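You operate a simulated robot arm through the tools that you are given. There is no shell and no other tool. Be economical: measure what you need, move in short steps, check, and stop when the job is done.

Carry out the task below with a simulated robot arm. There is one attempt and no reset: what you move stays moved.

Task
Add 10 caps to the small black bin and stand it on PACKED.
Fine: the bin waits in the feeder tray with 10 caps: tray in, set the cap dial, push the pad once, tray out; bin to PACKED, then tray in; leave the other bins.

Only the result counts: the job must be done as asked and must still hold three seconds after the hand-in. Knocking over, shifting, dropping, spilling or breaking anything else fails it. Lids that push on must go on centred and level and be pressed home; caps that screw on are set level and turned clockwise until they are tight.

Robot
A 6-joint arm with a two-finger parallel gripper, fixed in place. Base frame: the origin is at the foot of the arm, x ahead of it, y to its left, z up; the work surface is at about z = 6. Readings come in mm, rad, newtons and seconds.
With the tool pointing down near the work surface it reaches from about 140 to 580 mm from the base axis. Its first joint turns from -1.152 to 1.152 rad. Payload 2.1 kg.
The TCP is the grasp point between the finger pads, 30 mm short of the fingertips. In the tool frame z runs along the fingers and y along their closing line. The gripper opens to 94 mm. The fingers are 28 mm wide and 10 mm thick; the gripper's body (50 by 96 mm) begins 55 mm behind the TCP.
Orientation is told as [roll, pitch, yaw] about the base's x, y, z axes, in that order, counted from this pose: with the fingers straight down and closing along the base's y, the tool's x points along the base's -x, its y along +y and its z along -z.

Tools
- The arm moves only by the tool send_rows. Its argument "targets" is a list of rows, each an object of numbers (a shift or turn left out is 0, a gripper value left out holds the last): "dx", "dy", "dz": the shift along the tool's x, y, z in units of 25 mm (1.0 is 25 mm); "rx", "ry", "rz": the turn, a rotation vector about the tool's x, y, z in units of 5 degrees (1.0 is 5 degrees); "jaw": the closure, from 0 (fully open) to 1 (shut). In form: [{"dx": .., "dy": .., "dz": .., "rx": .., "ry": .., "rz": .., "jaw": ..}, ...]. A call has 1 to 8 rows; each row shifts and turns the commanded pose from where the row before left it, along the tool's axes as they then stand. A call with a number of a shift or a turn outside -1 to 1 is refused whole. A row lasts 0.2 s, in which the tool goes at most 50 mm and 0.15 rad; a call with a longer step from one row to the next is refused whole, and so is a gripper value outside its range. Where a pose cannot be reached the arm comes as near as it can. A force on the tool above 40 N (or 10 N above the force at the start of the call, whichever is more), or a blocked arm, ends the call early, and 0.2 s more pass. Each finger travels about 72 mm/s and halts on what it meets, pressing with about 23 N; the grip force reading is that of the motor and also rises with nothing between the fingers. The clock runs only during rows and for 0.2 s after the last one: add rows that do not move to give the fingers time. It gives the time, the measured TCP pose, the force on the tool (base axes), the opening and the grip force at its end, in the units of the frame above (readings bear some noise), with the torque about the TCP (base axes, N m) and any sound that the robot's microphone picked up, and new pictures: "pictures" is both (left out), scene, wrist or none.
- Cameras (640 x 400 px; columns grow to the right, rows downward): "scene" is fixed at [56.3, -369.5, 488.1]; the picture's right is [0.79, -0.61, 0.00], its down [-0.33, -0.43, -0.84] and it looks along [0.51, 0.66, -0.55] (base axes); focal length 235 px, centre (320, 200). "wrist" rides on the gripper at [76, 14, -102] in the tool frame; the picture's right is [-0.18, 0.98, 0.00], its down [-0.75, -0.14, -0.64] and it looks along [-0.63, -0.12, 0.77] (tool axes); focal length 243 px, centre (320, 200). There is no depth. A picture from a camera that has moved, and an enlarged one, comes with that camera's place and axes in the base frame and with its lens.
- close_up(camera, box): a new picture of the part [left, top, right, bottom] of that camera's present view, enlarged. The clock stands still meanwhile.
- hand_in(): hands the job in; it is judged then, once.

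Work in short steps. Places have to be worked out from the pictures, the camera data and where the tool is seen: move nearer, look again, correct. Check each grasp and each placing, and mend what went wrong. You have 120 turns and 200 pictures in all, those below and enlarged ones among them. Open the gripper and draw the arm clear of the work before you hand the job in, unless the task says otherwise; then end with one line.

The tools are called after "Emit:" as a command line: name --argument value ..., lists and objects as JSON in quotes. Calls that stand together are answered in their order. send_rows: Moves the arm, as the interface text tells. Its arguments: {"type":"object","properties":{"targets":{"type":"array","items":{"type":"object","properties":{"dx":{"type":"number"},"dy":{"type":"number"},"dz":{"type":"number"},"rx":{"type":"number"},"ry":{"type":"number"},"rz":{"type":"number"},"jaw":{"type":"number"}}}},"pictures":{"type":"string","enum":["both","scene","wrist","none"]}},"required":["targets"]} The other tools are called the same way: close_up (camera, box) takes an enlarged picture of a part of a camera's view; hand_in () hands the job in.

At the start:

```text
clock: 0.0
position: [314.2, 69.5, 373.5]
tool_rot: [0.0, -0.001, 0.002]
force: [1.2, -0.2, 0.4]
torque: [0.0, 0.03, 0.02]
width: 93.8
grasp_force: 0.1
```

scene: 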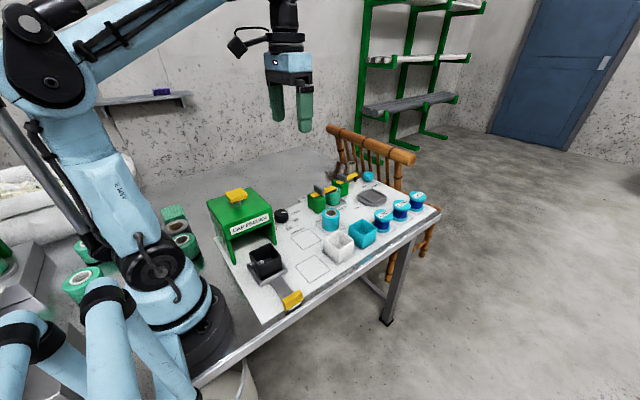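
wrist: 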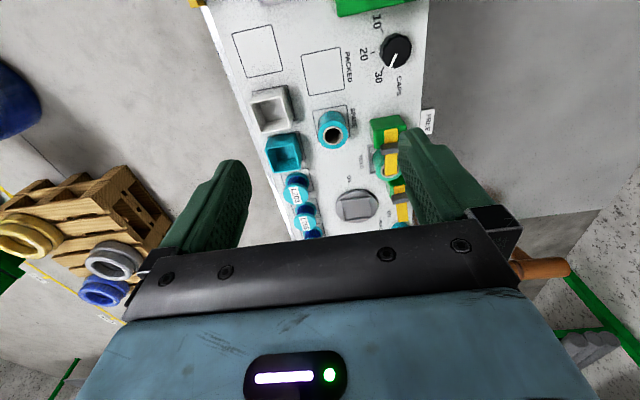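

I'll look at the table in detail first: the feeder, dial, tray and PACKED spot.

Emit:
close_up --camera "scene" --box '[195, 170, 345, 320]'

Emit:
close_up --camera "wrist" --box '[200, 0, 460, 240]'

Emit:
close_up --camera "scene" --box '[290, 160, 440, 260]'

```text
2.67 times, centred on (270, 245) of scene
camera zoom: at [56.3, -369.5, 488.1], right [0.79, -0.61, 0.0], down [-0.33, -0.43, -0.84], along [0.51, 0.66, -0.55], focal length 626 px, centre (453, 80)
```

zoom: 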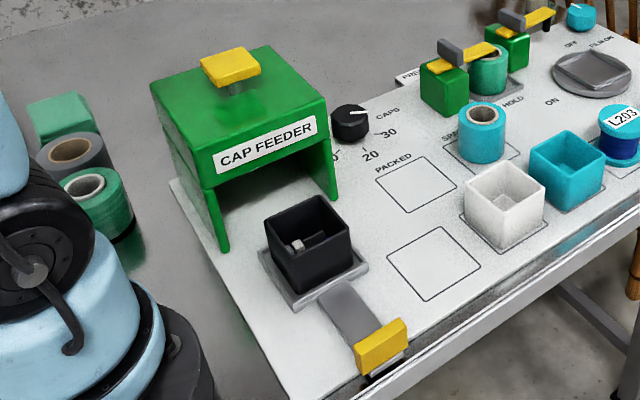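

```text
1.67 times, centred on (330, 120) of wrist
camera zoom: at [238.4, 83.6, 475.3], right [0.18, 0.98, 0.0], down [0.75, -0.14, 0.64], along [0.63, -0.12, -0.77], focal length 404 px, centre (303, 333)
```

zoom: 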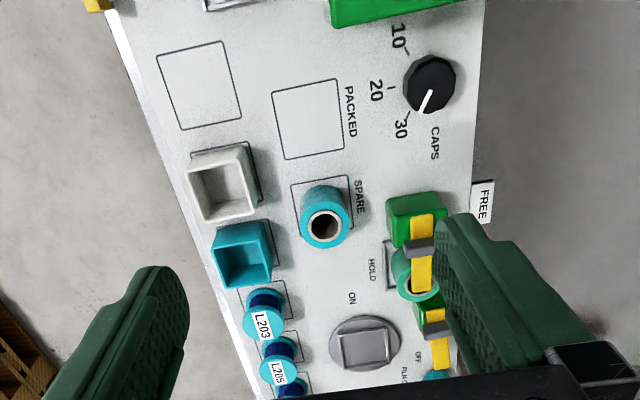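

```text
4.00 times, centred on (365, 210) of scene
camera zoom: at [56.3, -369.5, 488.1], right [0.79, -0.61, 0.0], down [-0.33, -0.43, -0.84], along [0.51, 0.66, -0.55], focal length 939 px, centre (140, 160)
```

zoom: 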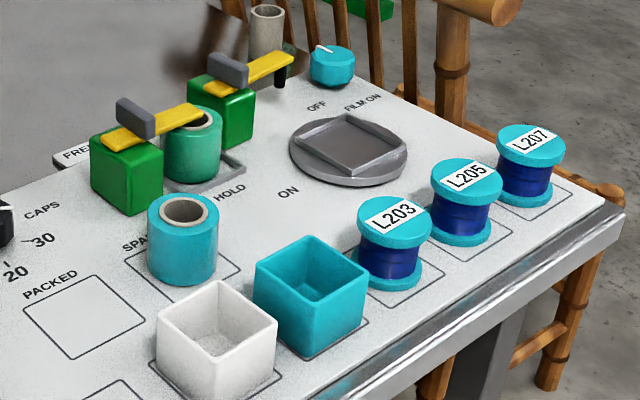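

Estimated places: tray handle ≈(200,-90), bin ≈(200,34), feeder front y≈106, pad ≈(199,170,~160), dial ≈(324,190), PACKED ≈(340,68). Moving above the tray handle to look.

Emit:
send_rows --targets '[{"dx": 0.57, "dy": -0.8, "dz": 0.8}, {"dx": 0.57, "dy": -0.8, "dz": 0.8}, {"dx": 0.57, "dy": -0.8, "dz": 0.8}, {"dx": 0.57, "dy": -0.8, "dz": 0.8}, {"dx": 0.57, "dy": -0.8, "dz": 0.8}, {"dx": 0.57, "dy": -0.8, "dz": 0.8}, {"dx": 0.57, "dy": -0.8, "dz": 0.8}, {"dx": 0.57, "dy": -0.8, "dz": 0.8}]'

```text
clock: 1.8
position: [199.4, -89.8, 213.2]
tool_rot: [0.003, -0.001, 0.002]
force: [0.1, 0.1, -0.1]
torque: [-0.02, -0.01, 0.0]
width: 93.8
grasp_force: 0.0
camera wrist: at [124.3, -76.1, 315.4], right [0.18, 0.98, 0.0], down [0.75, -0.14, 0.64], along [0.63, -0.12, -0.77], focal length 243 px, centre (320, 200)
```

scene: 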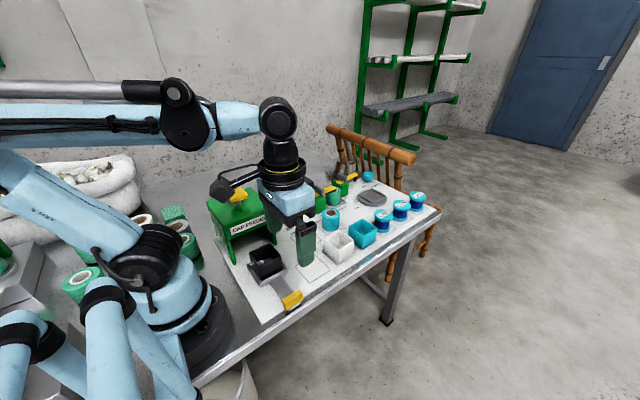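
wrist: 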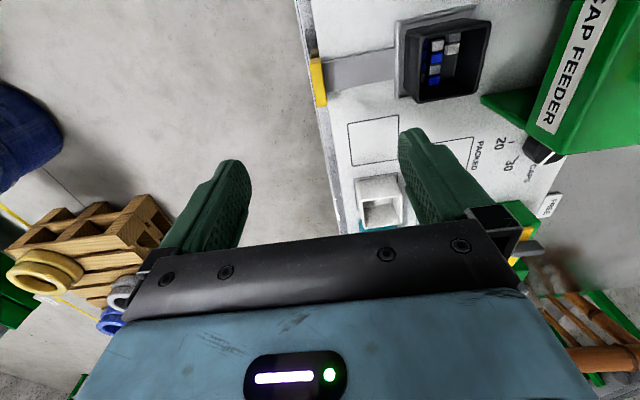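

Handle and bin contents are visible; zooming in.

Emit:
close_up --camera "wrist" --box '[280, 0, 520, 150]'

Emit:
close_up --camera "scene" --box '[230, 235, 330, 325]'

```text
2.67 times, centred on (400, 75) of wrist
camera zoom: at [124.3, -76.1, 315.4], right [0.18, 0.98, 0.0], down [0.75, -0.14, 0.64], along [0.63, -0.12, -0.77], focal length 647 px, centre (107, 533)
```

zoom: 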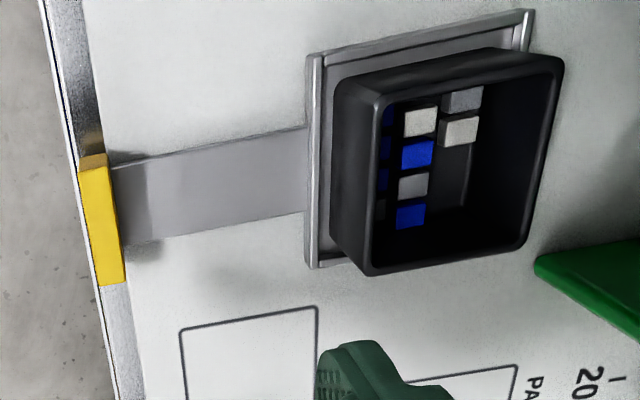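

```text
4.44 times, centred on (280, 280) of scene
camera zoom: at [56.4, -369.5, 488.1], right [0.79, -0.61, 0.0], down [-0.33, -0.43, -0.84], along [0.51, 0.66, -0.55], focal length 1044 px, centre (498, -156)
```

zoom: 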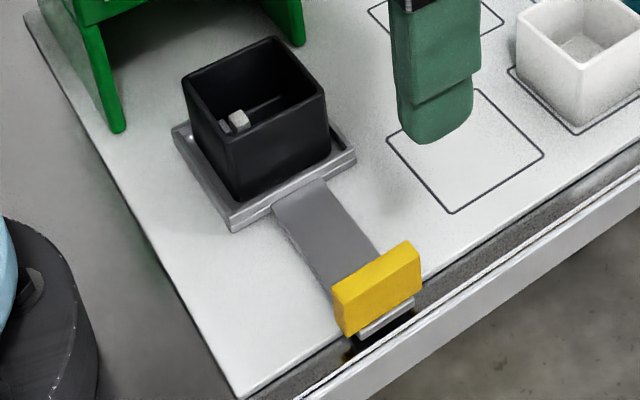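

The bin already holds 10 caps, so the dial must be set to 10 for the addition. Descending over the yellow handle with half-closed jaws.

Emit:
send_rows --targets '[{"dz": 1, "dx": 0.12, "dy": -0.08, "jaw": 0.5}, {"dz": 1}, {"dz": 1}, {"dz": 1}, {"dz": 1}, {"dz": 0.8}]'

```text
clock: 3.2
position: [197.2, -91.0, 68.9]
tool_rot: [0.001, 0.0, 0.001]
force: [-0.1, -0.5, 1.4]
torque: [0.04, -0.01, 0.01]
width: 47.2
grasp_force: 0.1
camera wrist: at [122.3, -77.6, 171.0], right [0.18, 0.98, 0.0], down [0.75, -0.14, 0.64], along [0.63, -0.12, -0.77], focal length 243 px, centre (320, 200)
```

scene: 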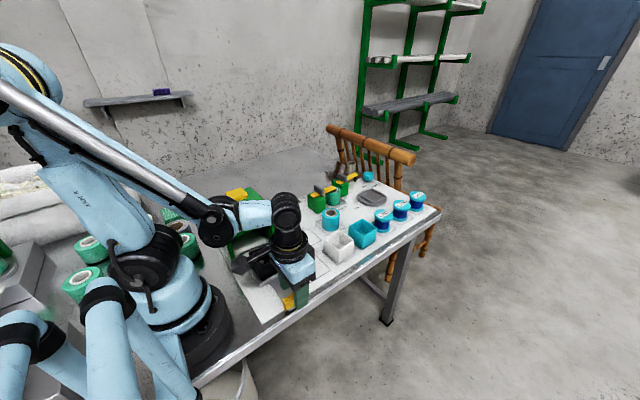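
wrist: 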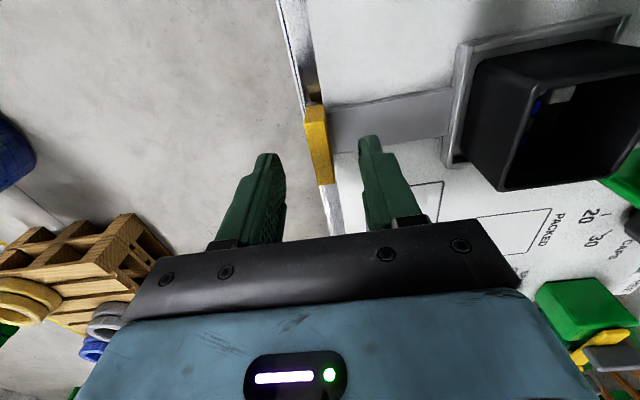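

Handle centre is at about x=189; nudging, lowering and gripping.

Emit:
send_rows --targets '[{"dz": 0.4, "dx": 0.3}, {"dz": 0.4}, {"jaw": 1}, {}, {}]'

```text
clock: 4.4
position: [189.9, -91.1, 47.6]
tool_rot: [0.008, -0.002, 0.004]
force: [6.6, 30.6, -6.5]
torque: [-0.15, 1.16, -0.29]
width: 11.6
grasp_force: 44.7
camera wrist: at [115.4, -77.9, 150.2], right [0.18, 0.98, 0.01], down [0.75, -0.14, 0.64], along [0.63, -0.11, -0.77], focal length 243 px, centre (320, 200)
```

scene: 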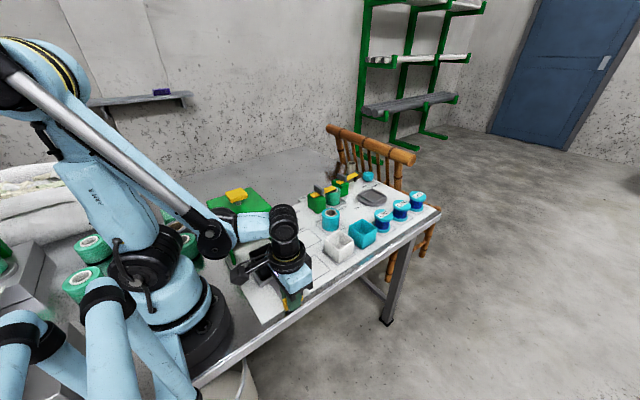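
wrist: 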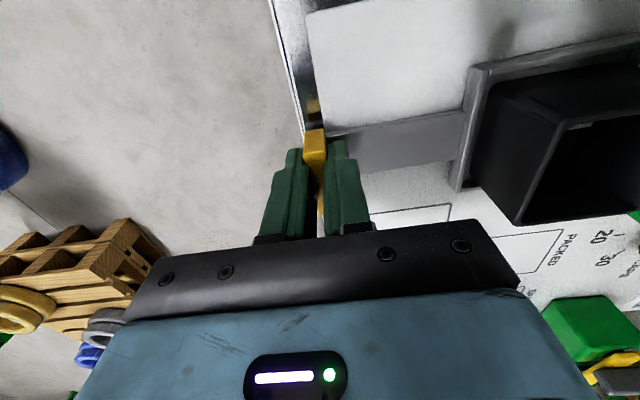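

Gripped (11.6 mm). Sliding the tray in (+y) gently.

Emit:
send_rows --targets '[{"dy": 0.3}, {"dy": 0.4}, {"dy": 0.4}, {"dy": 0.4}, {"dy": 0.4}, {"dy": 0.4}, {"dy": 0.4}, {"dy": 0.4}]' --pictures "none"

Emit:
send_rows --targets '[{"dy": 0.4}, {"dy": 0.4}, {"dy": 0.4}, {"dy": 0.4}]'

```text
clock: 6.2
position: [190.9, -14.7, 47.1]
tool_rot: [-0.001, -0.004, 0.003]
force: [16.6, 0.5, -22.0]
torque: [-0.07, -0.05, -0.08]
width: 11.4
grasp_force: 44.7
```

```text
clock: 7.2
position: [190.5, 26.0, 47.6]
tool_rot: [0.0, 0.001, 0.003]
force: [6.9, -0.1, 7.3]
torque: [-0.1, 0.99, -0.03]
width: 11.7
grasp_force: 45.0
camera wrist: at [114.7, 39.3, 149.4], right [0.18, 0.98, 0.0], down [0.75, -0.14, 0.64], along [0.63, -0.12, -0.77], focal length 243 px, centre (320, 200)
```

scene: 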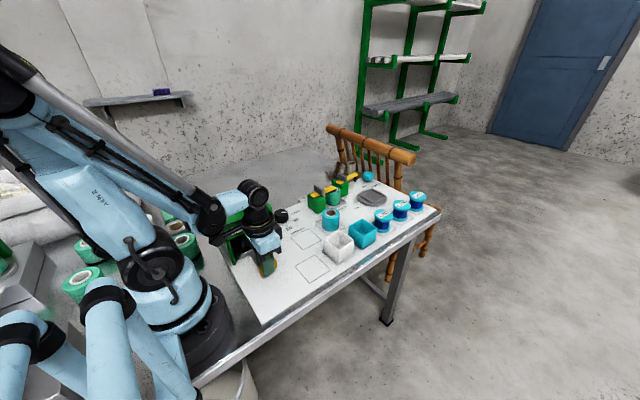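
wrist: 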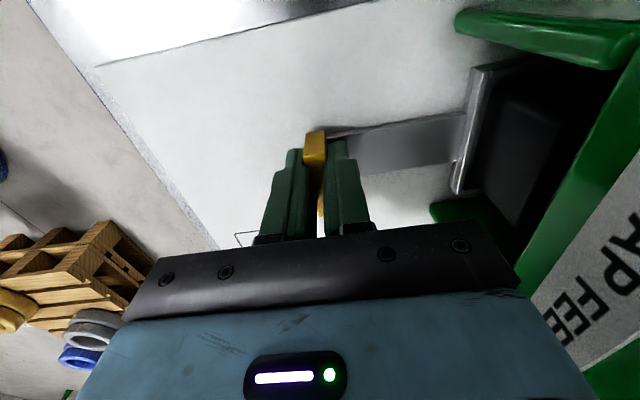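

Sliding well; continuing in small steps until the stop is felt.

Emit:
send_rows --targets '[{"dy": 0.3}, {"dy": 0.3}, {"dy": 0.2}, {"dy": 0.2}]'

```text
clock: 8.0
position: [191.0, 40.6, 48.0]
tool_rot: [-0.018, -0.001, -0.002]
force: [2.8, -10.0, -0.1]
torque: [0.88, 0.43, 0.22]
width: 11.8
grasp_force: 44.8
stopped in row 4: the force on the tool passed its limit at 48 N (the readings are from after the stop); the commanded pose is now the measured one
camera wrist: at [114.5, 56.2, 149.7], right [0.19, 0.98, -0.02], down [0.75, -0.13, 0.65], along [0.63, -0.13, -0.76], focal length 243 px, centre (320, 200)
```

scene: 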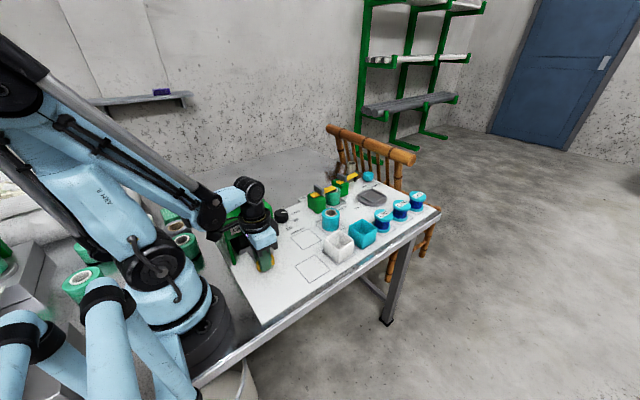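
wrist: 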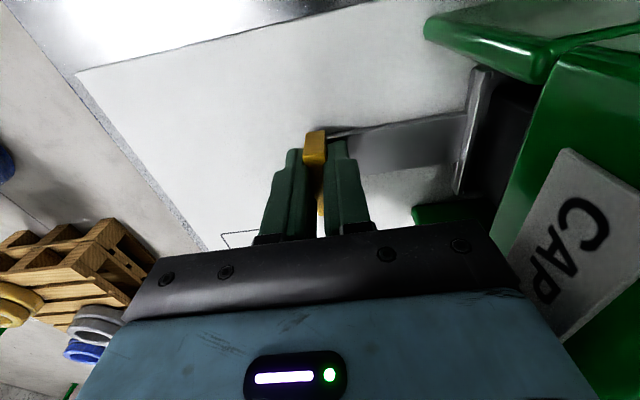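

Stopped at y≈41; could be the tray's stop or the gripper body meeting the feeder. I release, back out, and look.

Emit:
send_rows --targets '[{"jaw": 0.5}, {}, {"dz": -1}, {"dz": -1, "dy": -1}, {"dz": -0.6, "dy": -1}, {"dy": -1}, {"dy": -1}]'

Emit:
close_up --camera "scene" --box '[195, 170, 345, 320]'

```text
clock: 9.6
position: [189.1, -57.2, 115.8]
tool_rot: [-0.017, -0.002, -0.003]
force: [-0.5, -0.3, 0.2]
torque: [-0.03, 0.0, -0.02]
width: 47.0
grasp_force: 0.1
camera wrist: at [113.6, -41.7, 217.9], right [0.19, 0.98, -0.01], down [0.75, -0.13, 0.65], along [0.63, -0.13, -0.76], focal length 243 px, centre (320, 200)
```

scene: 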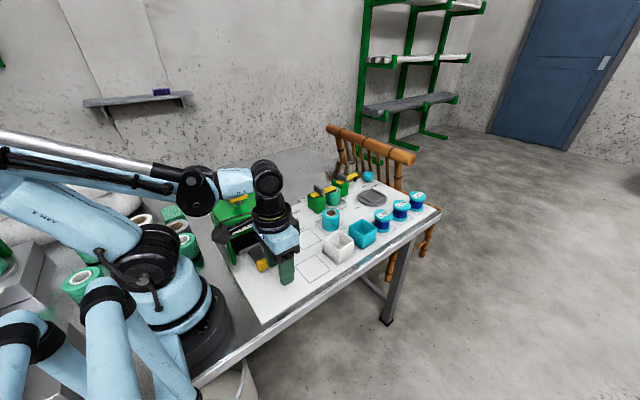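
wrist: 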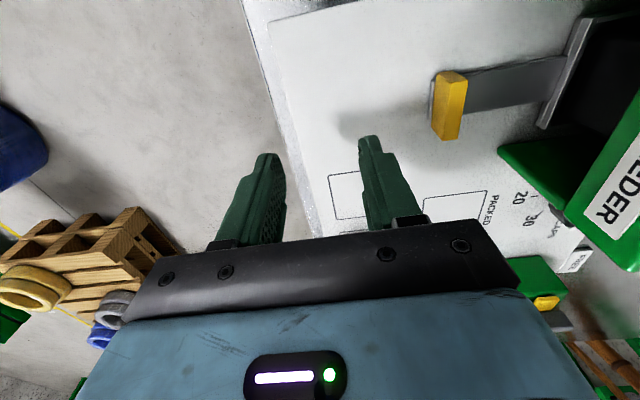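

```text
2.67 times, centred on (270, 245) of scene
camera zoom: at [56.3, -369.5, 488.1], right [0.79, -0.61, 0.0], down [-0.33, -0.43, -0.84], along [0.51, 0.66, -0.55], focal length 626 px, centre (453, 80)
```

zoom: 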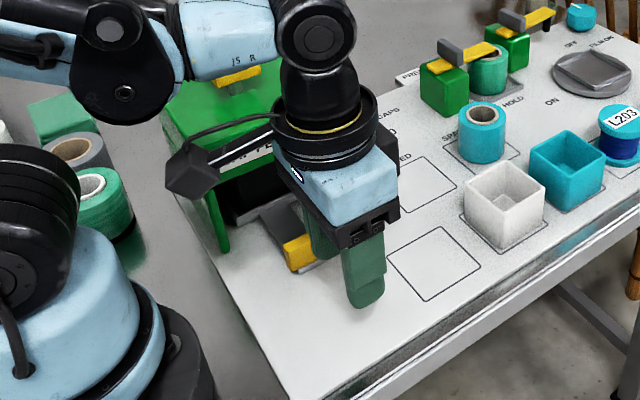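

I'll verify by pushing the handle with shut fingers (body then stays clear of the feeder).

Emit:
send_rows --targets '[{"rx": -0.2, "dy": 0.8, "jaw": 1}, {"dz": 0.9, "dy": 0.7}, {"dz": 0.9}, {"dz": 0.9}, {"dy": 0.4}, {"dy": 0.3}, {"dy": 0.3}, {"dy": 0.2}]' --pictures "none"

Emit:
send_rows --targets '[{"dy": 0.2}, {"dy": 0.2}, {"dy": 0.2}, {"dy": 0.2}, {"dy": 0.2}, {"dy": 0.2}, {"dy": 0.2}]'

```text
clock: 11.4
position: [190.4, 9.6, 46.4]
tool_rot: [0.001, -0.002, -0.001]
force: [0.4, 0.8, 0.1]
torque: [-0.01, 0.0, 0.02]
width: 0.0
grasp_force: 22.6
```

```text
clock: 12.5
position: [191.5, 25.6, 46.5]
tool_rot: [-0.018, -0.003, -0.007]
force: [0.2, -10.2, 0.5]
torque: [-0.02, -0.02, 0.13]
width: 0.0
grasp_force: 23.2
stopped in row 5: the force on the tool passed its limit at 49 N (the readings are from after the stop); the commanded pose is now the measured one
camera wrist: at [114.6, 41.3, 148.1], right [0.19, 0.98, -0.02], down [0.75, -0.13, 0.65], along [0.63, -0.14, -0.76], focal length 243 px, centre (320, 200)
```

scene: 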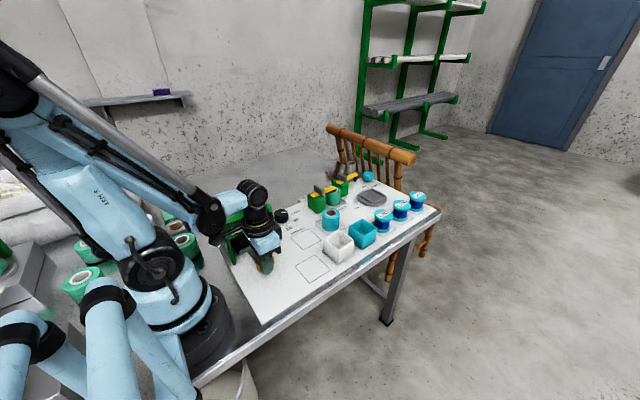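
wrist: 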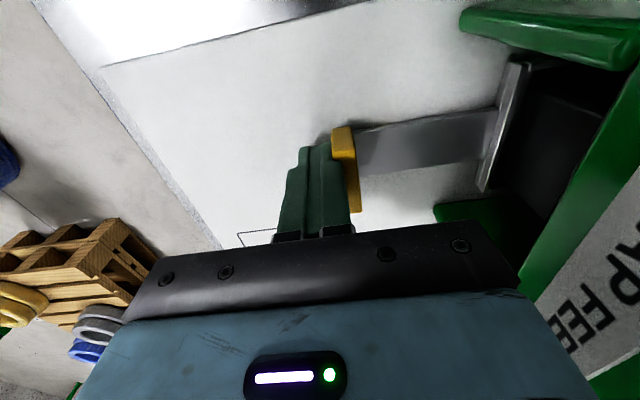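

Same stop reached with the tip — the tray is home. Backing off, rising and heading for a view of the dial.

Emit:
send_rows --targets '[{"dy": -1, "rx": -0.2, "jaw": 0.5}, {"dy": -0.6, "dz": -1}, {"dz": -1}, {"dz": -1}, {"dz": -1}, {"dz": -1}, {"dz": -1}, {"dz": -1}]' --pictures "none"

Emit:
send_rows --targets '[{"dy": 1, "dx": -0.8}, {"dy": 1, "dx": -0.8}, {"dy": 1, "dx": -0.8}, {"dy": 1, "dx": -0.8}, {"dy": 1, "dx": -0.8}, {"dy": 1, "dx": -0.6}, {"dy": 1}, {"dy": 0.5}]' --pictures "wrist"

```text
clock: 14.3
position: [189.4, -13.0, 221.7]
tool_rot: [0.001, -0.001, -0.007]
force: [-0.7, -1.1, 0.2]
torque: [-0.02, -0.04, -0.02]
width: 47.1
grasp_force: 0.1
```

```text
clock: 16.1
position: [304.7, 172.1, 222.0]
tool_rot: [0.0, -0.002, -0.008]
force: [0.1, -0.5, 0.9]
torque: [-0.01, 0.03, -0.02]
width: 47.0
grasp_force: 0.0
camera wrist: at [229.9, 186.5, 324.9], right [0.19, 0.98, 0.0], down [0.75, -0.15, 0.64], along [0.63, -0.12, -0.77], focal length 243 px, centre (320, 200)
```

wrist: 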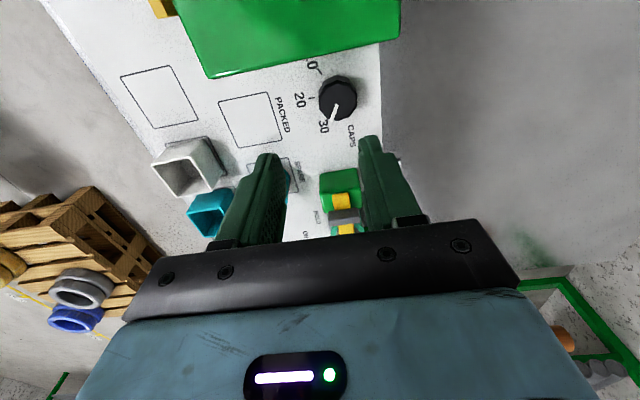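

Emit:
close_up --camera "wrist" --box '[270, 40, 400, 150]'

Emit:
close_up --camera "scene" --box '[250, 190, 330, 250]'

```text
3.64 times, centred on (335, 95) of wrist
camera zoom: at [229.9, 186.5, 324.9], right [0.19, 0.98, 0.0], down [0.75, -0.15, 0.64], along [0.63, -0.12, -0.77], focal length 882 px, centre (266, 582)
```

zoom: 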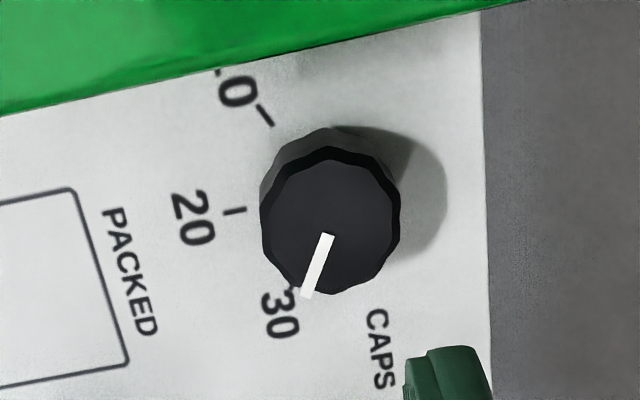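

```text
6.67 times, centred on (290, 220) of scene
camera zoom: at [56.3, -369.5, 488.1], right [0.79, -0.61, 0.0], down [-0.33, -0.43, -0.84], along [0.51, 0.66, -0.55], focal length 1566 px, centre (520, 67)
```

zoom: 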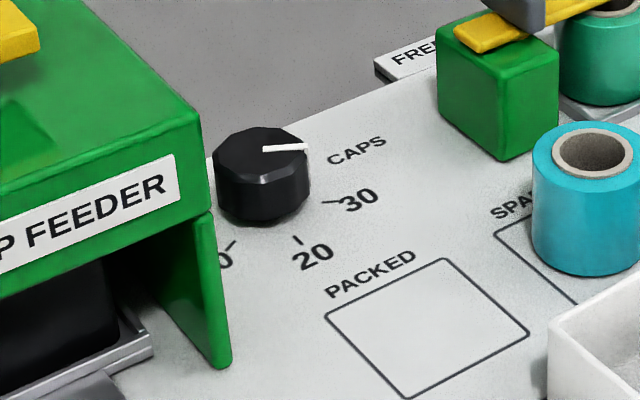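

Dial solved: centre ≈(325,190.5), ticks 10/20/30 at −150°/−90°/−30°; pointer is at 30. It must turn 120° clockwise; I'll do it as two 60° grips with the camera kept away from the feeder. Moving over the dial and turning the wrist clockwise.

Emit:
send_rows --targets '[{"dx": -0.81, "dy": 0.74}, {"rz": 1}, {"rz": 1}, {"rz": 1}, {"rz": 1}, {"rz": 1}, {"rz": 1}, {"rz": 1}]' --pictures "none"

Emit:
send_rows --targets '[{"rz": 1}, {"rz": 1}, {"rz": 1}, {"rz": 1}, {"rz": 1}, {"rz": 1}]'

```text
clock: 17.9
position: [326.7, 191.0, 223.8]
tool_rot: [0.004, 0.0, -0.618]
force: [-0.7, -0.3, -0.3]
torque: [-0.03, 0.02, 0.0]
width: 46.7
grasp_force: 0.1
```

```text
clock: 19.3
position: [326.8, 190.7, 221.4]
tool_rot: [0.003, -0.001, -1.142]
force: [-0.2, 0.4, -0.9]
torque: [0.01, -0.04, 0.01]
width: 47.1
grasp_force: 0.1
camera wrist: at [307.9, 265.1, 325.0], right [0.97, 0.24, 0.0], down [0.18, -0.75, 0.64], along [0.16, -0.62, -0.77], focal length 243 px, centre (320, 200)
```

scene: 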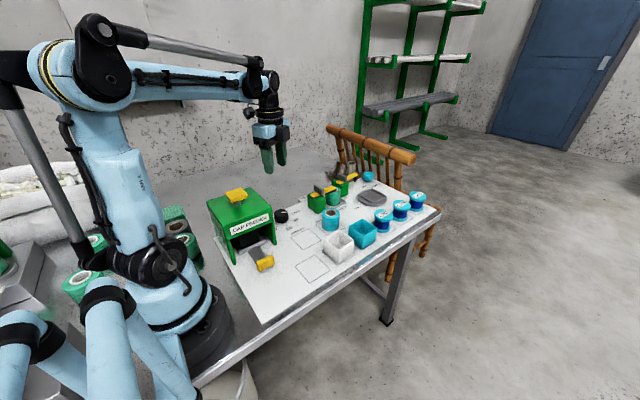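
wrist: 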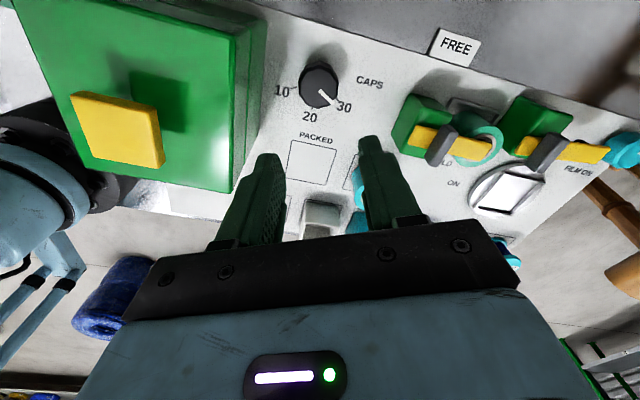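

View confirms knob at ≈(326,192). Opening to ~64 mm and descending to just above the knob.

Emit:
send_rows --targets '[{"dz": 1, "jaw": 0.3}, {"dz": 1}, {"dz": 1}, {"dz": 1}, {"dz": 1}, {"dz": 0.8}]'

Emit:
close_up --camera "scene" --box '[210, 150, 340, 260]'

```text
clock: 20.7
position: [326.5, 193.5, 77.0]
tool_rot: [0.002, -0.002, -1.142]
force: [0.7, -0.1, -0.5]
torque: [-0.01, 0.01, 0.01]
width: 65.8
grasp_force: 0.0
camera wrist: at [307.2, 266.7, 178.6], right [0.97, 0.24, 0.0], down [0.18, -0.74, 0.64], along [0.16, -0.62, -0.77], focal length 243 px, centre (320, 200)
```

scene: 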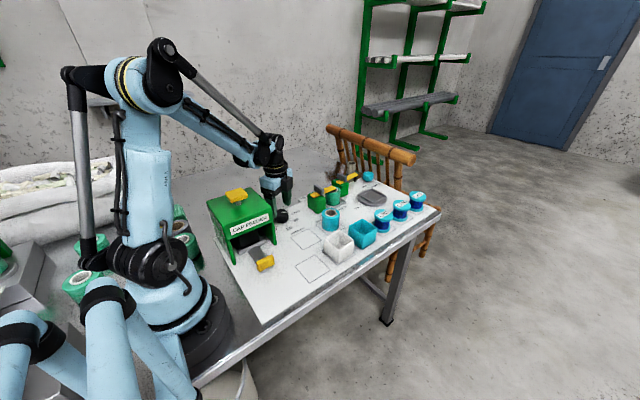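
wrist: 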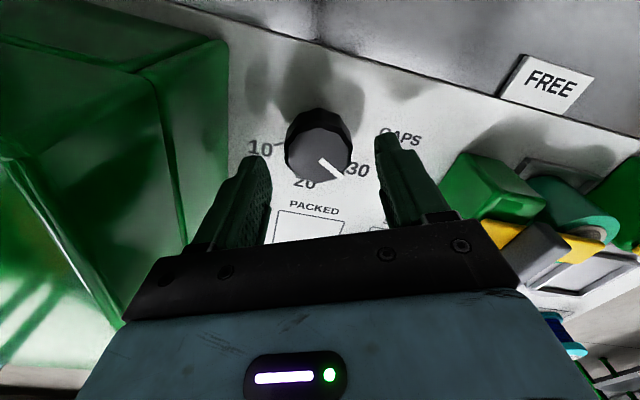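

```text
3.64 times, centred on (275, 205) of scene
camera zoom: at [56.3, -369.5, 488.1], right [0.79, -0.61, 0.0], down [-0.33, -0.43, -0.84], along [0.51, 0.66, -0.55], focal length 854 px, centre (484, 182)
```

zoom: 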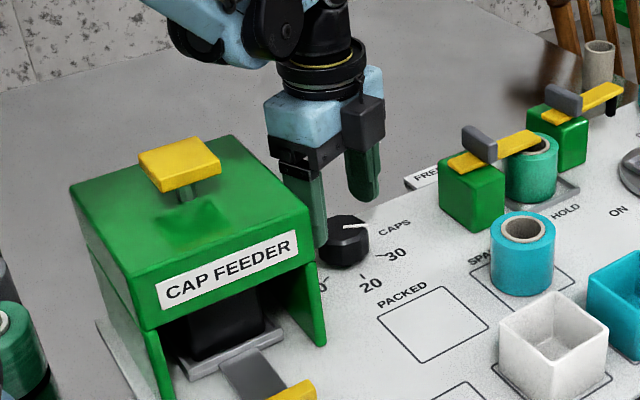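

Fingers straddle the knob. Lowering to z≈46 and closing.

Emit:
send_rows --targets '[{"dz": 0.6}, {"dz": 0.6}, {"jaw": 0.5}, {"jaw": 0.6}, {"jaw": 1}, {}]'

```text
clock: 22.1
position: [325.4, 190.0, 46.7]
tool_rot: [-0.006, 0.0, -1.138]
force: [-28.8, -10.3, -10.5]
torque: [0.18, -0.39, 0.0]
width: 44.3
grasp_force: 44.8
camera wrist: at [307.2, 265.3, 149.1], right [0.97, 0.24, -0.01], down [0.19, -0.74, 0.64], along [0.15, -0.62, -0.77], focal length 243 px, centre (320, 200)
```

scene: 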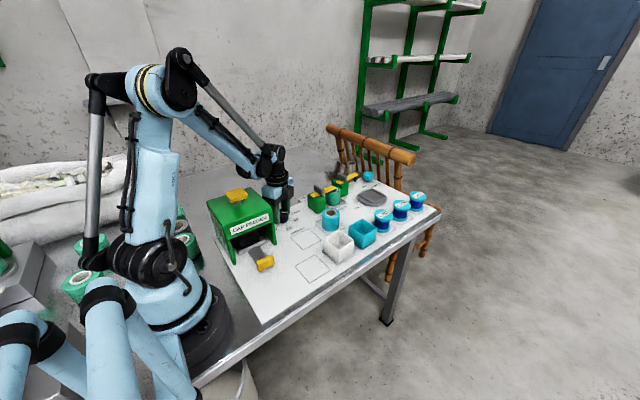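
wrist: 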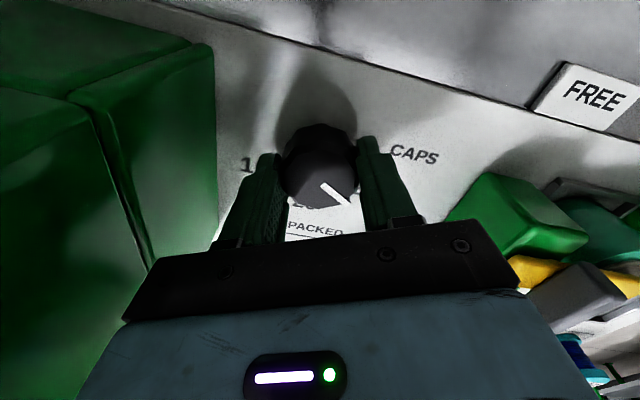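

Gripped at 44.3 mm with a side load; easing it by a small shift, then turning clockwise.

Emit:
send_rows --targets '[{"dy": -0.1}, {"rz": 0.5}, {"rz": 0.5}, {"rz": 0.5}, {"rz": 0.5}]' --pictures "wrist"

```text
clock: 23.3
position: [324.0, 191.0, 48.0]
tool_rot: [0.003, 0.003, -1.316]
force: [-1.9, 7.2, -17.1]
torque: [-0.34, 0.41, 0.05]
width: 44.1
grasp_force: 45.7
camera wrist: at [319.6, 266.9, 150.0], right [1.0, 0.07, 0.0], down [0.05, -0.77, 0.64], along [0.05, -0.64, -0.77], focal length 243 px, centre (320, 200)
```

wrist: 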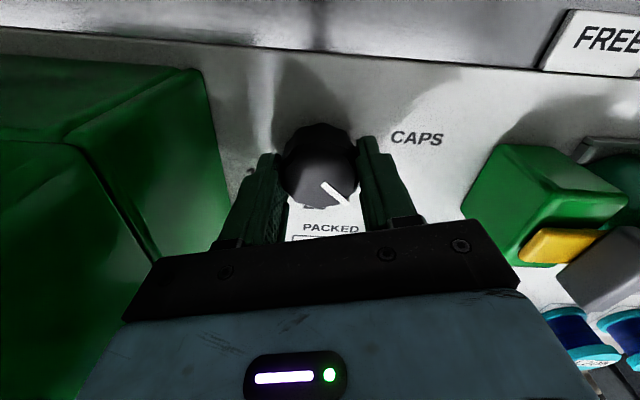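

The knob turns with the gripper and no side load. Continuing.

Emit:
send_rows --targets '[{"rz": 1}, {"rz": 1}, {"rz": 1}, {"rz": 1}, {"rz": 1}, {"rz": 1}, {"rz": 1}, {"rz": 1}]' --pictures "wrist"

```text
clock: 25.1
position: [324.1, 189.9, 47.8]
tool_rot: [0.003, 0.003, -2.016]
force: [8.9, 5.1, 6.4]
torque: [0.72, -0.35, -0.02]
width: 43.7
grasp_force: 45.1
camera wrist: at [370.6, 251.7, 150.1], right [0.81, -0.59, 0.0], down [-0.46, -0.62, 0.64], along [-0.38, -0.52, -0.77], focal length 243 px, centre (320, 200)
```

wrist: 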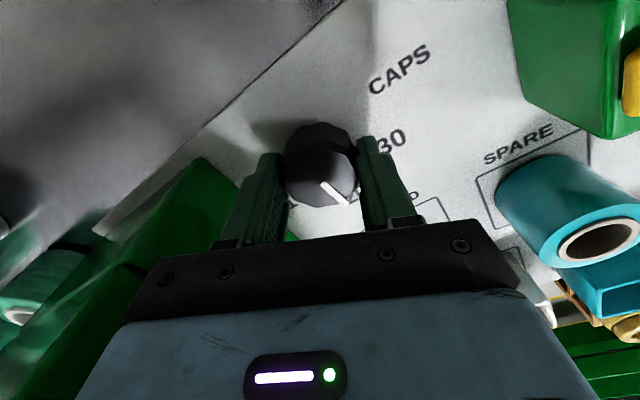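

50° done, all smooth. Continuing in smaller batches to notice any wrist limit.

Emit:
send_rows --targets '[{"rz": 1}, {"rz": 1}, {"rz": 1}, {"rz": 1}]' --pictures "none"

Emit:
send_rows --targets '[{"rz": 1}, {"rz": 1}, {"rz": 1}]' --pictures "wrist"

```text
clock: 26.1
position: [324.9, 189.6, 47.0]
tool_rot: [0.001, 0.004, -2.366]
force: [16.9, -0.1, -18.4]
torque: [0.23, 0.36, 0.02]
width: 43.5
grasp_force: 45.1
```

```text
clock: 26.7
position: [324.2, 190.1, 47.2]
tool_rot: [-0.033, 0.007, -2.499]
force: [-1.8, 1.8, 0.2]
torque: [-0.43, -0.26, 0.01]
width: 44.4
grasp_force: 44.4
out of reach, approached as far as the arm can: row 2, 3
stopped in row 3: the force on the tool passed its limit at 70 N (the readings are from after the stop); the commanded pose is now the measured one
camera wrist: at [395.7, 219.6, 149.7], right [0.44, -0.9, -0.03], down [-0.68, -0.36, 0.64], along [-0.59, -0.26, -0.77], focal length 243 px, centre (320, 200)
```

wrist: 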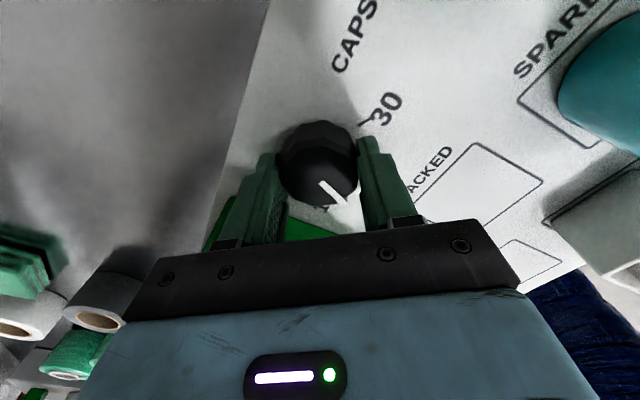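

Wrist limit at yaw −2.5 rad; about 78° turned. Release, rise, check the pointer.

Emit:
send_rows --targets '[{"jaw": 0.3}, {}, {"dz": -0.5, "rx": -0.38, "ry": -0.08}, {"dz": -1}, {"dz": -1}, {"dz": -1}, {"rz": -1}, {"rz": -1}]' --pictures "none"

Emit:
send_rows --targets '[{"rz": -1}, {"rz": -1}, {"rz": -1}, {"rz": -1}, {"rz": -1}, {"rz": -1}, {"rz": -1}, {"rz": -1}]' --pictures "wrist"

Emit:
close_up --camera "wrist" --box '[250, 80, 390, 190]'

```text
clock: 28.5
position: [325.2, 186.3, 135.2]
tool_rot: [0.002, 0.001, -2.321]
force: [0.2, 0.0, 0.3]
torque: [0.01, -0.02, 0.03]
width: 65.8
grasp_force: 0.1
out of reach, approached as far as the arm can: row 3
```

```text
clock: 30.3
position: [325.6, 186.2, 135.9]
tool_rot: [0.002, -0.003, -1.625]
force: [0.6, -0.2, -0.4]
torque: [0.0, 0.02, -0.01]
width: 65.8
grasp_force: 0.1
camera wrist: at [344.9, 260.4, 237.2], right [0.97, -0.24, 0.0], down [-0.18, -0.74, 0.64], along [-0.15, -0.62, -0.77], focal length 243 px, centre (320, 200)
```

wrist: 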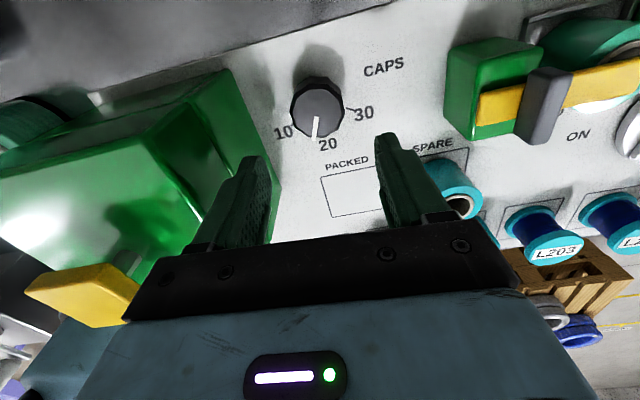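

```text
3.64 times, centred on (320, 135) of wrist
camera zoom: at [344.9, 260.4, 237.2], right [0.97, -0.24, 0.0], down [-0.18, -0.74, 0.64], along [-0.15, -0.62, -0.77], focal length 882 px, centre (320, 436)
```

zoom: 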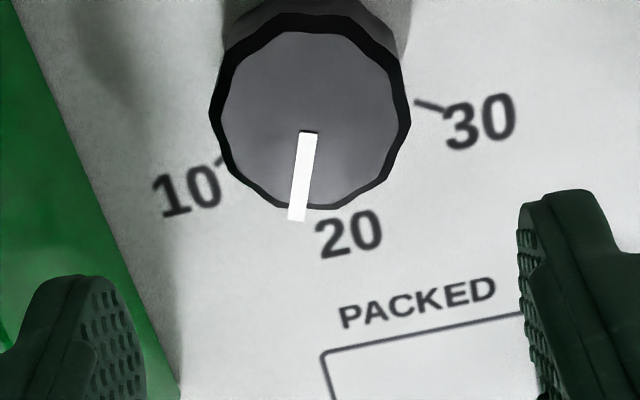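

Pointer now ≈−19° past 20 (toward 10), consistent with 78° turned; ≈41.5° remain. Regripping at yaw −1.45 so the facets match.

Emit:
send_rows --targets '[{"rz": -1}, {"rz": -1}, {"dx": 0.165}, {"dz": 1}, {"dz": 1}, {"dz": 1}, {"dz": 0.56}]' --pictures "none"

Emit:
send_rows --targets '[{"jaw": 0.5}, {"jaw": 0.6}, {"jaw": 1}, {}]' --pictures "wrist"

```text
clock: 31.9
position: [325.0, 189.4, 45.8]
tool_rot: [0.0, -0.003, -1.452]
force: [0.0, 0.2, 0.4]
torque: [0.01, 0.0, 0.03]
width: 65.7
grasp_force: 0.1
```

```text
clock: 32.9
position: [325.6, 190.1, 45.7]
tool_rot: [-0.001, -0.002, -1.453]
force: [-13.3, -4.0, -14.9]
torque: [0.4, -0.55, 0.01]
width: 44.7
grasp_force: 44.5
camera wrist: at [330.8, 266.7, 147.8], right [1.0, -0.07, 0.0], down [-0.05, -0.76, 0.64], along [-0.04, -0.64, -0.77], focal length 243 px, centre (320, 200)
```

wrist: 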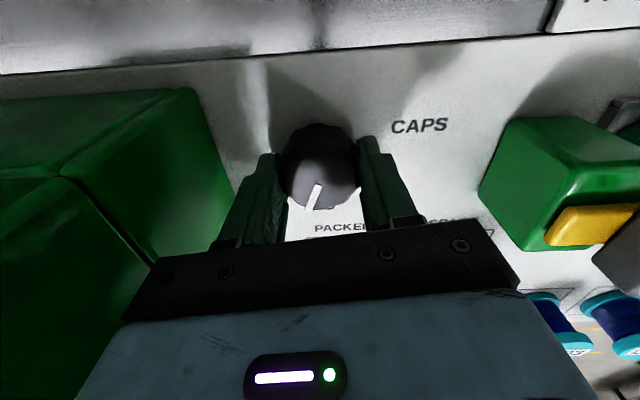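

Gripped. Turning ≈41.5° clockwise.

Emit:
send_rows --targets '[{"rz": 1}, {"rz": 1}, {"rz": 1}, {"rz": 1}, {"rz": 1}, {"rz": 1}, {"rz": 1}, {"rz": 1}]' --pictures "none"

Emit:
send_rows --targets '[{"rz": 0.3}, {}, {"jaw": 0.3}, {}, {"dz": -1}, {"dz": -1}, {"dz": -1}, {"dz": -1}]' --pictures "none"

Emit:
send_rows --targets '[{"rz": -1}, {"rz": -1}, {"rz": -1}, {"rz": -1}, {"rz": -1}, {"rz": -1}, {"rz": -1}, {"rz": -1}]' --pictures "none"

Emit:
close_up --camera "wrist" --box '[250, 80, 390, 190]'

```text
clock: 34.7
position: [324.7, 189.7, 45.2]
tool_rot: [-0.001, -0.001, -2.15]
force: [-20.2, 1.4, -9.0]
torque: [-0.06, -0.01, 0.37]
width: 44.0
grasp_force: 45.3
```

```text
clock: 36.5
position: [326.5, 188.9, 146.3]
tool_rot: [0.001, -0.002, -2.177]
force: [-0.5, 0.5, 0.3]
torque: [0.04, -0.03, 0.0]
width: 65.4
grasp_force: 0.2
```

```text
clock: 38.3
position: [325.8, 189.5, 146.5]
tool_rot: [0.0, 0.0, -1.478]
force: [-0.5, -0.4, -0.2]
torque: [0.01, 0.03, -0.01]
width: 65.7
grasp_force: 0.0
```

```text
3.64 times, centred on (320, 135) of wrist
camera zoom: at [333.4, 266.9, 248.4], right [1.0, -0.09, 0.0], down [-0.07, -0.76, 0.64], along [-0.06, -0.64, -0.77], focal length 882 px, centre (320, 436)
```

zoom: 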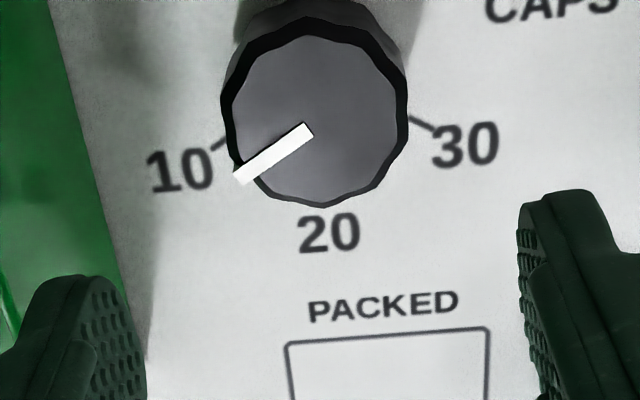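

Pointer is on the 10 tick (59.9° computed vs 60°). Now rising, restoring yaw and moving above the feeder pad at ≈(200,172,168).

Emit:
send_rows --targets '[{"dz": -1, "rz": -1}, {"dz": -1, "rz": -1}, {"dz": -1, "rz": -1}, {"dz": -1, "rz": -1}, {"rz": -1}, {"rz": -1}, {"rz": -1}, {"rz": -1}]' --pictures "none"

Emit:
send_rows --targets '[{"rz": -1, "jaw": 1}, {"rz": -1}, {"rz": -1}, {"rz": -1}, {"rz": -1}, {"rz": -1}, {"rz": -1}, {"rz": -1}]' --pictures "none"

Emit:
send_rows --targets '[{"rz": -0.94}, {"dx": 1}, {"dx": 1}, {"dx": 0.5}]' --pictures "wrist"

```text
clock: 40.1
position: [324.4, 189.6, 245.3]
tool_rot: [-0.002, -0.002, -0.779]
force: [0.7, -0.3, 0.1]
torque: [0.01, -0.01, 0.0]
width: 66.0
grasp_force: 0.0
```

```text
clock: 41.9
position: [323.9, 189.6, 246.2]
tool_rot: [-0.002, 0.0, -0.08]
force: [0.0, -1.0, 0.6]
torque: [0.0, -0.01, 0.0]
width: 0.0
grasp_force: 22.8
```

```text
clock: 42.9
position: [262.3, 190.4, 243.7]
tool_rot: [-0.002, -0.001, 0.0]
force: [-0.7, 0.3, 0.5]
torque: [0.0, 0.0, -0.01]
width: 0.1
grasp_force: 23.1
camera wrist: at [187.0, 204.2, 346.5], right [0.18, 0.98, 0.0], down [0.75, -0.14, 0.64], along [0.63, -0.12, -0.77], focal length 243 px, centre (320, 200)
```

wrist: 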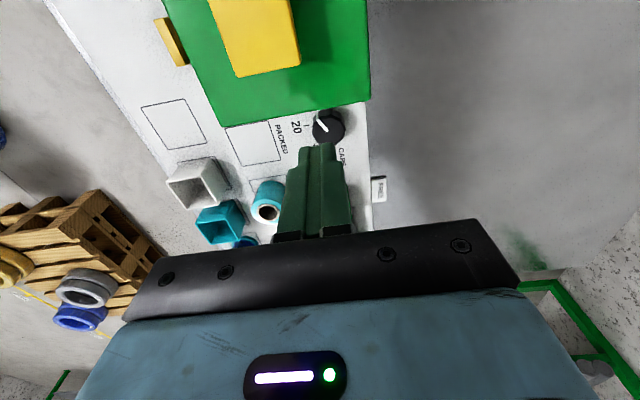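

Pad centre refined to ≈(197,168). Moving above and descending slowly.

Emit:
send_rows --targets '[{"dx": 0.9, "dy": -0.3}, {"dx": 0.9, "dy": -0.3}, {"dx": 0.81, "dy": -0.3}, {"dz": 0.6}, {"dz": 0.5}]'

Emit:
close_up --camera "scene" --box '[190, 150, 310, 280]'

```text
clock: 44.1
position: [198.3, 166.4, 217.3]
tool_rot: [-0.001, -0.002, 0.0]
force: [0.0, 0.3, 0.4]
torque: [-0.03, 0.02, -0.03]
width: 0.1
grasp_force: 23.2
camera wrist: at [122.0, 180.4, 319.2], right [0.18, 0.98, 0.0], down [0.75, -0.14, 0.64], along [0.63, -0.12, -0.77], focal length 243 px, centre (320, 200)
```

scene: 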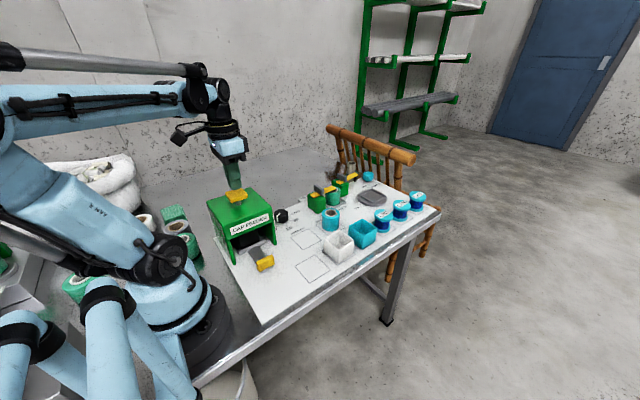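
wrist: 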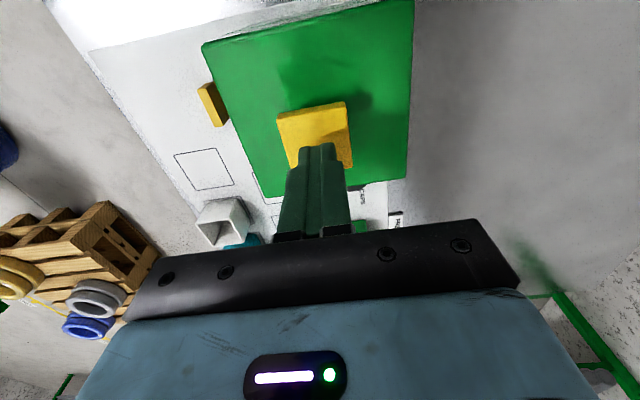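

```text
3.08 times, centred on (250, 215) of scene
camera zoom: at [56.3, -369.5, 488.1], right [0.79, -0.61, 0.0], down [-0.33, -0.43, -0.84], along [0.51, 0.66, -0.55], focal length 723 px, centre (535, 154)
```

zoom: 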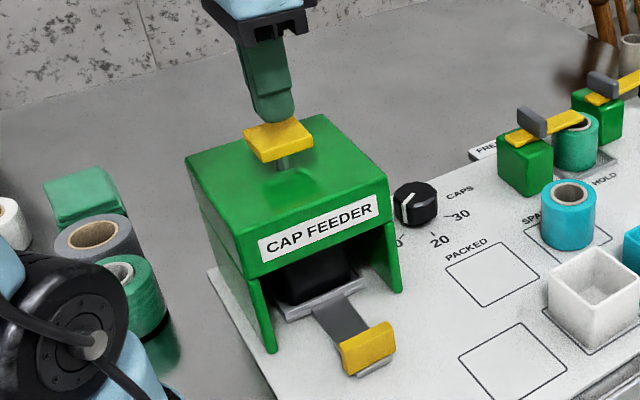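

Well centred over the pad. Pressing down slowly.

Emit:
send_rows --targets '[{"dz": 0.2}, {"dz": 0.2}, {"dz": 0.2}, {"dz": 0.15}, {"dz": 0.15}, {"dz": 0.15}]' --pictures "none"

```text
clock: 45.5
position: [197.9, 168.7, 191.3]
tool_rot: [-0.001, -0.001, 0.0]
force: [-0.5, -0.9, 3.0]
torque: [-0.05, 0.06, 0.02]
width: 0.0
grasp_force: 22.7
heard: click
```

A click was heard: the feeder has actuated. Waiting a moment and lifting off.

Emit:
send_rows --targets '[{}, {}, {}, {"dz": -0.5}, {"dz": -1}, {"dz": -1}]'

```text
clock: 46.9
position: [198.5, 167.4, 253.5]
tool_rot: [-0.001, -0.003, 0.001]
force: [0.1, -0.4, 0.6]
torque: [-0.03, 0.01, 0.01]
width: 0.2
grasp_force: 23.1
camera wrist: at [122.9, 181.1, 355.7], right [0.18, 0.98, 0.0], down [0.75, -0.14, 0.64], along [0.63, -0.12, -0.77], focal length 243 px, centre (320, 200)
```

scene: 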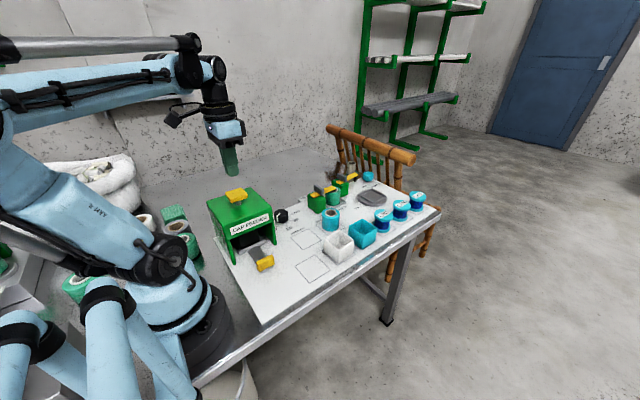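
wrist: 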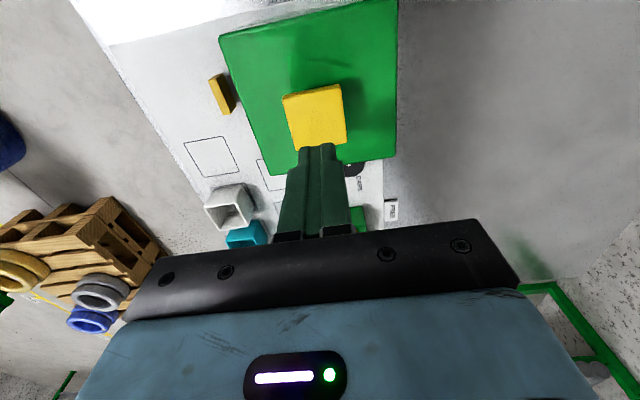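

Moving over the handle at (190,41) and descending with half-open jaws.

Emit:
send_rows --targets '[{"dy": -1, "dx": 0.34, "jaw": 0.5}, {"dy": -1}, {"dy": -1}, {"dy": -1}, {"dy": -1.0, "dz": 0.5}, {"dy": -0.06, "dz": 1}, {"dz": 1}, {"dz": 1}]' --pictures "none"

Emit:
send_rows --targets '[{"dz": 1}, {"dz": 1}, {"dz": 1}, {"dz": 0.5}]' --pictures "wrist"

```text
clock: 48.7
position: [190.1, 41.0, 165.3]
tool_rot: [-0.003, -0.002, 0.001]
force: [0.5, -0.7, -0.2]
torque: [0.02, 0.03, 0.02]
width: 47.0
grasp_force: 0.0
```

```text
clock: 49.7
position: [188.4, 39.9, 78.7]
tool_rot: [-0.001, -0.002, -0.001]
force: [0.2, 0.5, 0.4]
torque: [0.0, 0.04, 0.01]
width: 47.1
grasp_force: 0.2
camera wrist: at [113.9, 54.6, 180.9], right [0.18, 0.98, 0.0], down [0.75, -0.14, 0.64], along [0.63, -0.12, -0.77], focal length 243 px, centre (320, 200)
```

wrist: 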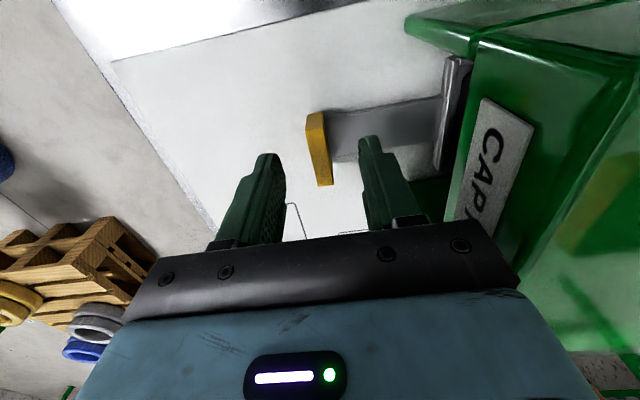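

Handle is between the fingers. Lowering to z≈48 and gripping.

Emit:
send_rows --targets '[{"dz": 0.6}, {"dz": 0.62}, {"jaw": 1}, {}, {}]' --pictures "none"

Emit:
send_rows --targets '[{"dy": -0.3}, {"dy": -0.4}, {"dy": -0.4}, {"dy": -0.4}, {"dy": -0.4}, {"dy": -0.4}, {"dy": -0.4}, {"dy": -0.4}]' --pictures "none"

Emit:
send_rows --targets '[{"dy": -0.4}, {"dy": -0.4}, {"dy": -0.4}, {"dy": -0.3}]' --pictures "wrist"

```text
clock: 50.9
position: [188.8, 39.9, 49.5]
tool_rot: [-0.004, -0.002, -0.001]
force: [7.8, -10.0, -20.5]
torque: [0.05, 0.79, 0.13]
width: 11.8
grasp_force: 45.2
```

```text
clock: 52.7
position: [189.6, -36.9, 49.8]
tool_rot: [-0.002, -0.001, -0.001]
force: [1.1, 1.1, -16.4]
torque: [0.1, -0.05, 0.06]
width: 11.5
grasp_force: 45.0
```

```text
clock: 53.7
position: [188.5, -74.8, 48.7]
tool_rot: [-0.002, -0.001, 0.001]
force: [3.0, 0.8, 24.9]
torque: [0.08, 0.54, 0.05]
width: 11.7
grasp_force: 45.5
camera wrist: at [113.6, -60.9, 151.5], right [0.18, 0.98, 0.0], down [0.75, -0.14, 0.64], along [0.63, -0.12, -0.77], focal length 243 px, centre (320, 200)
```

wrist: 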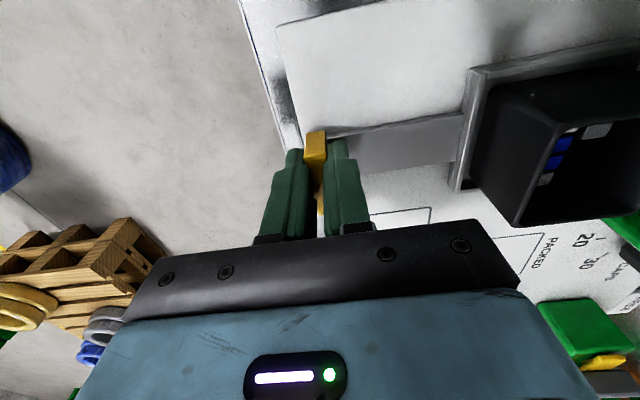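

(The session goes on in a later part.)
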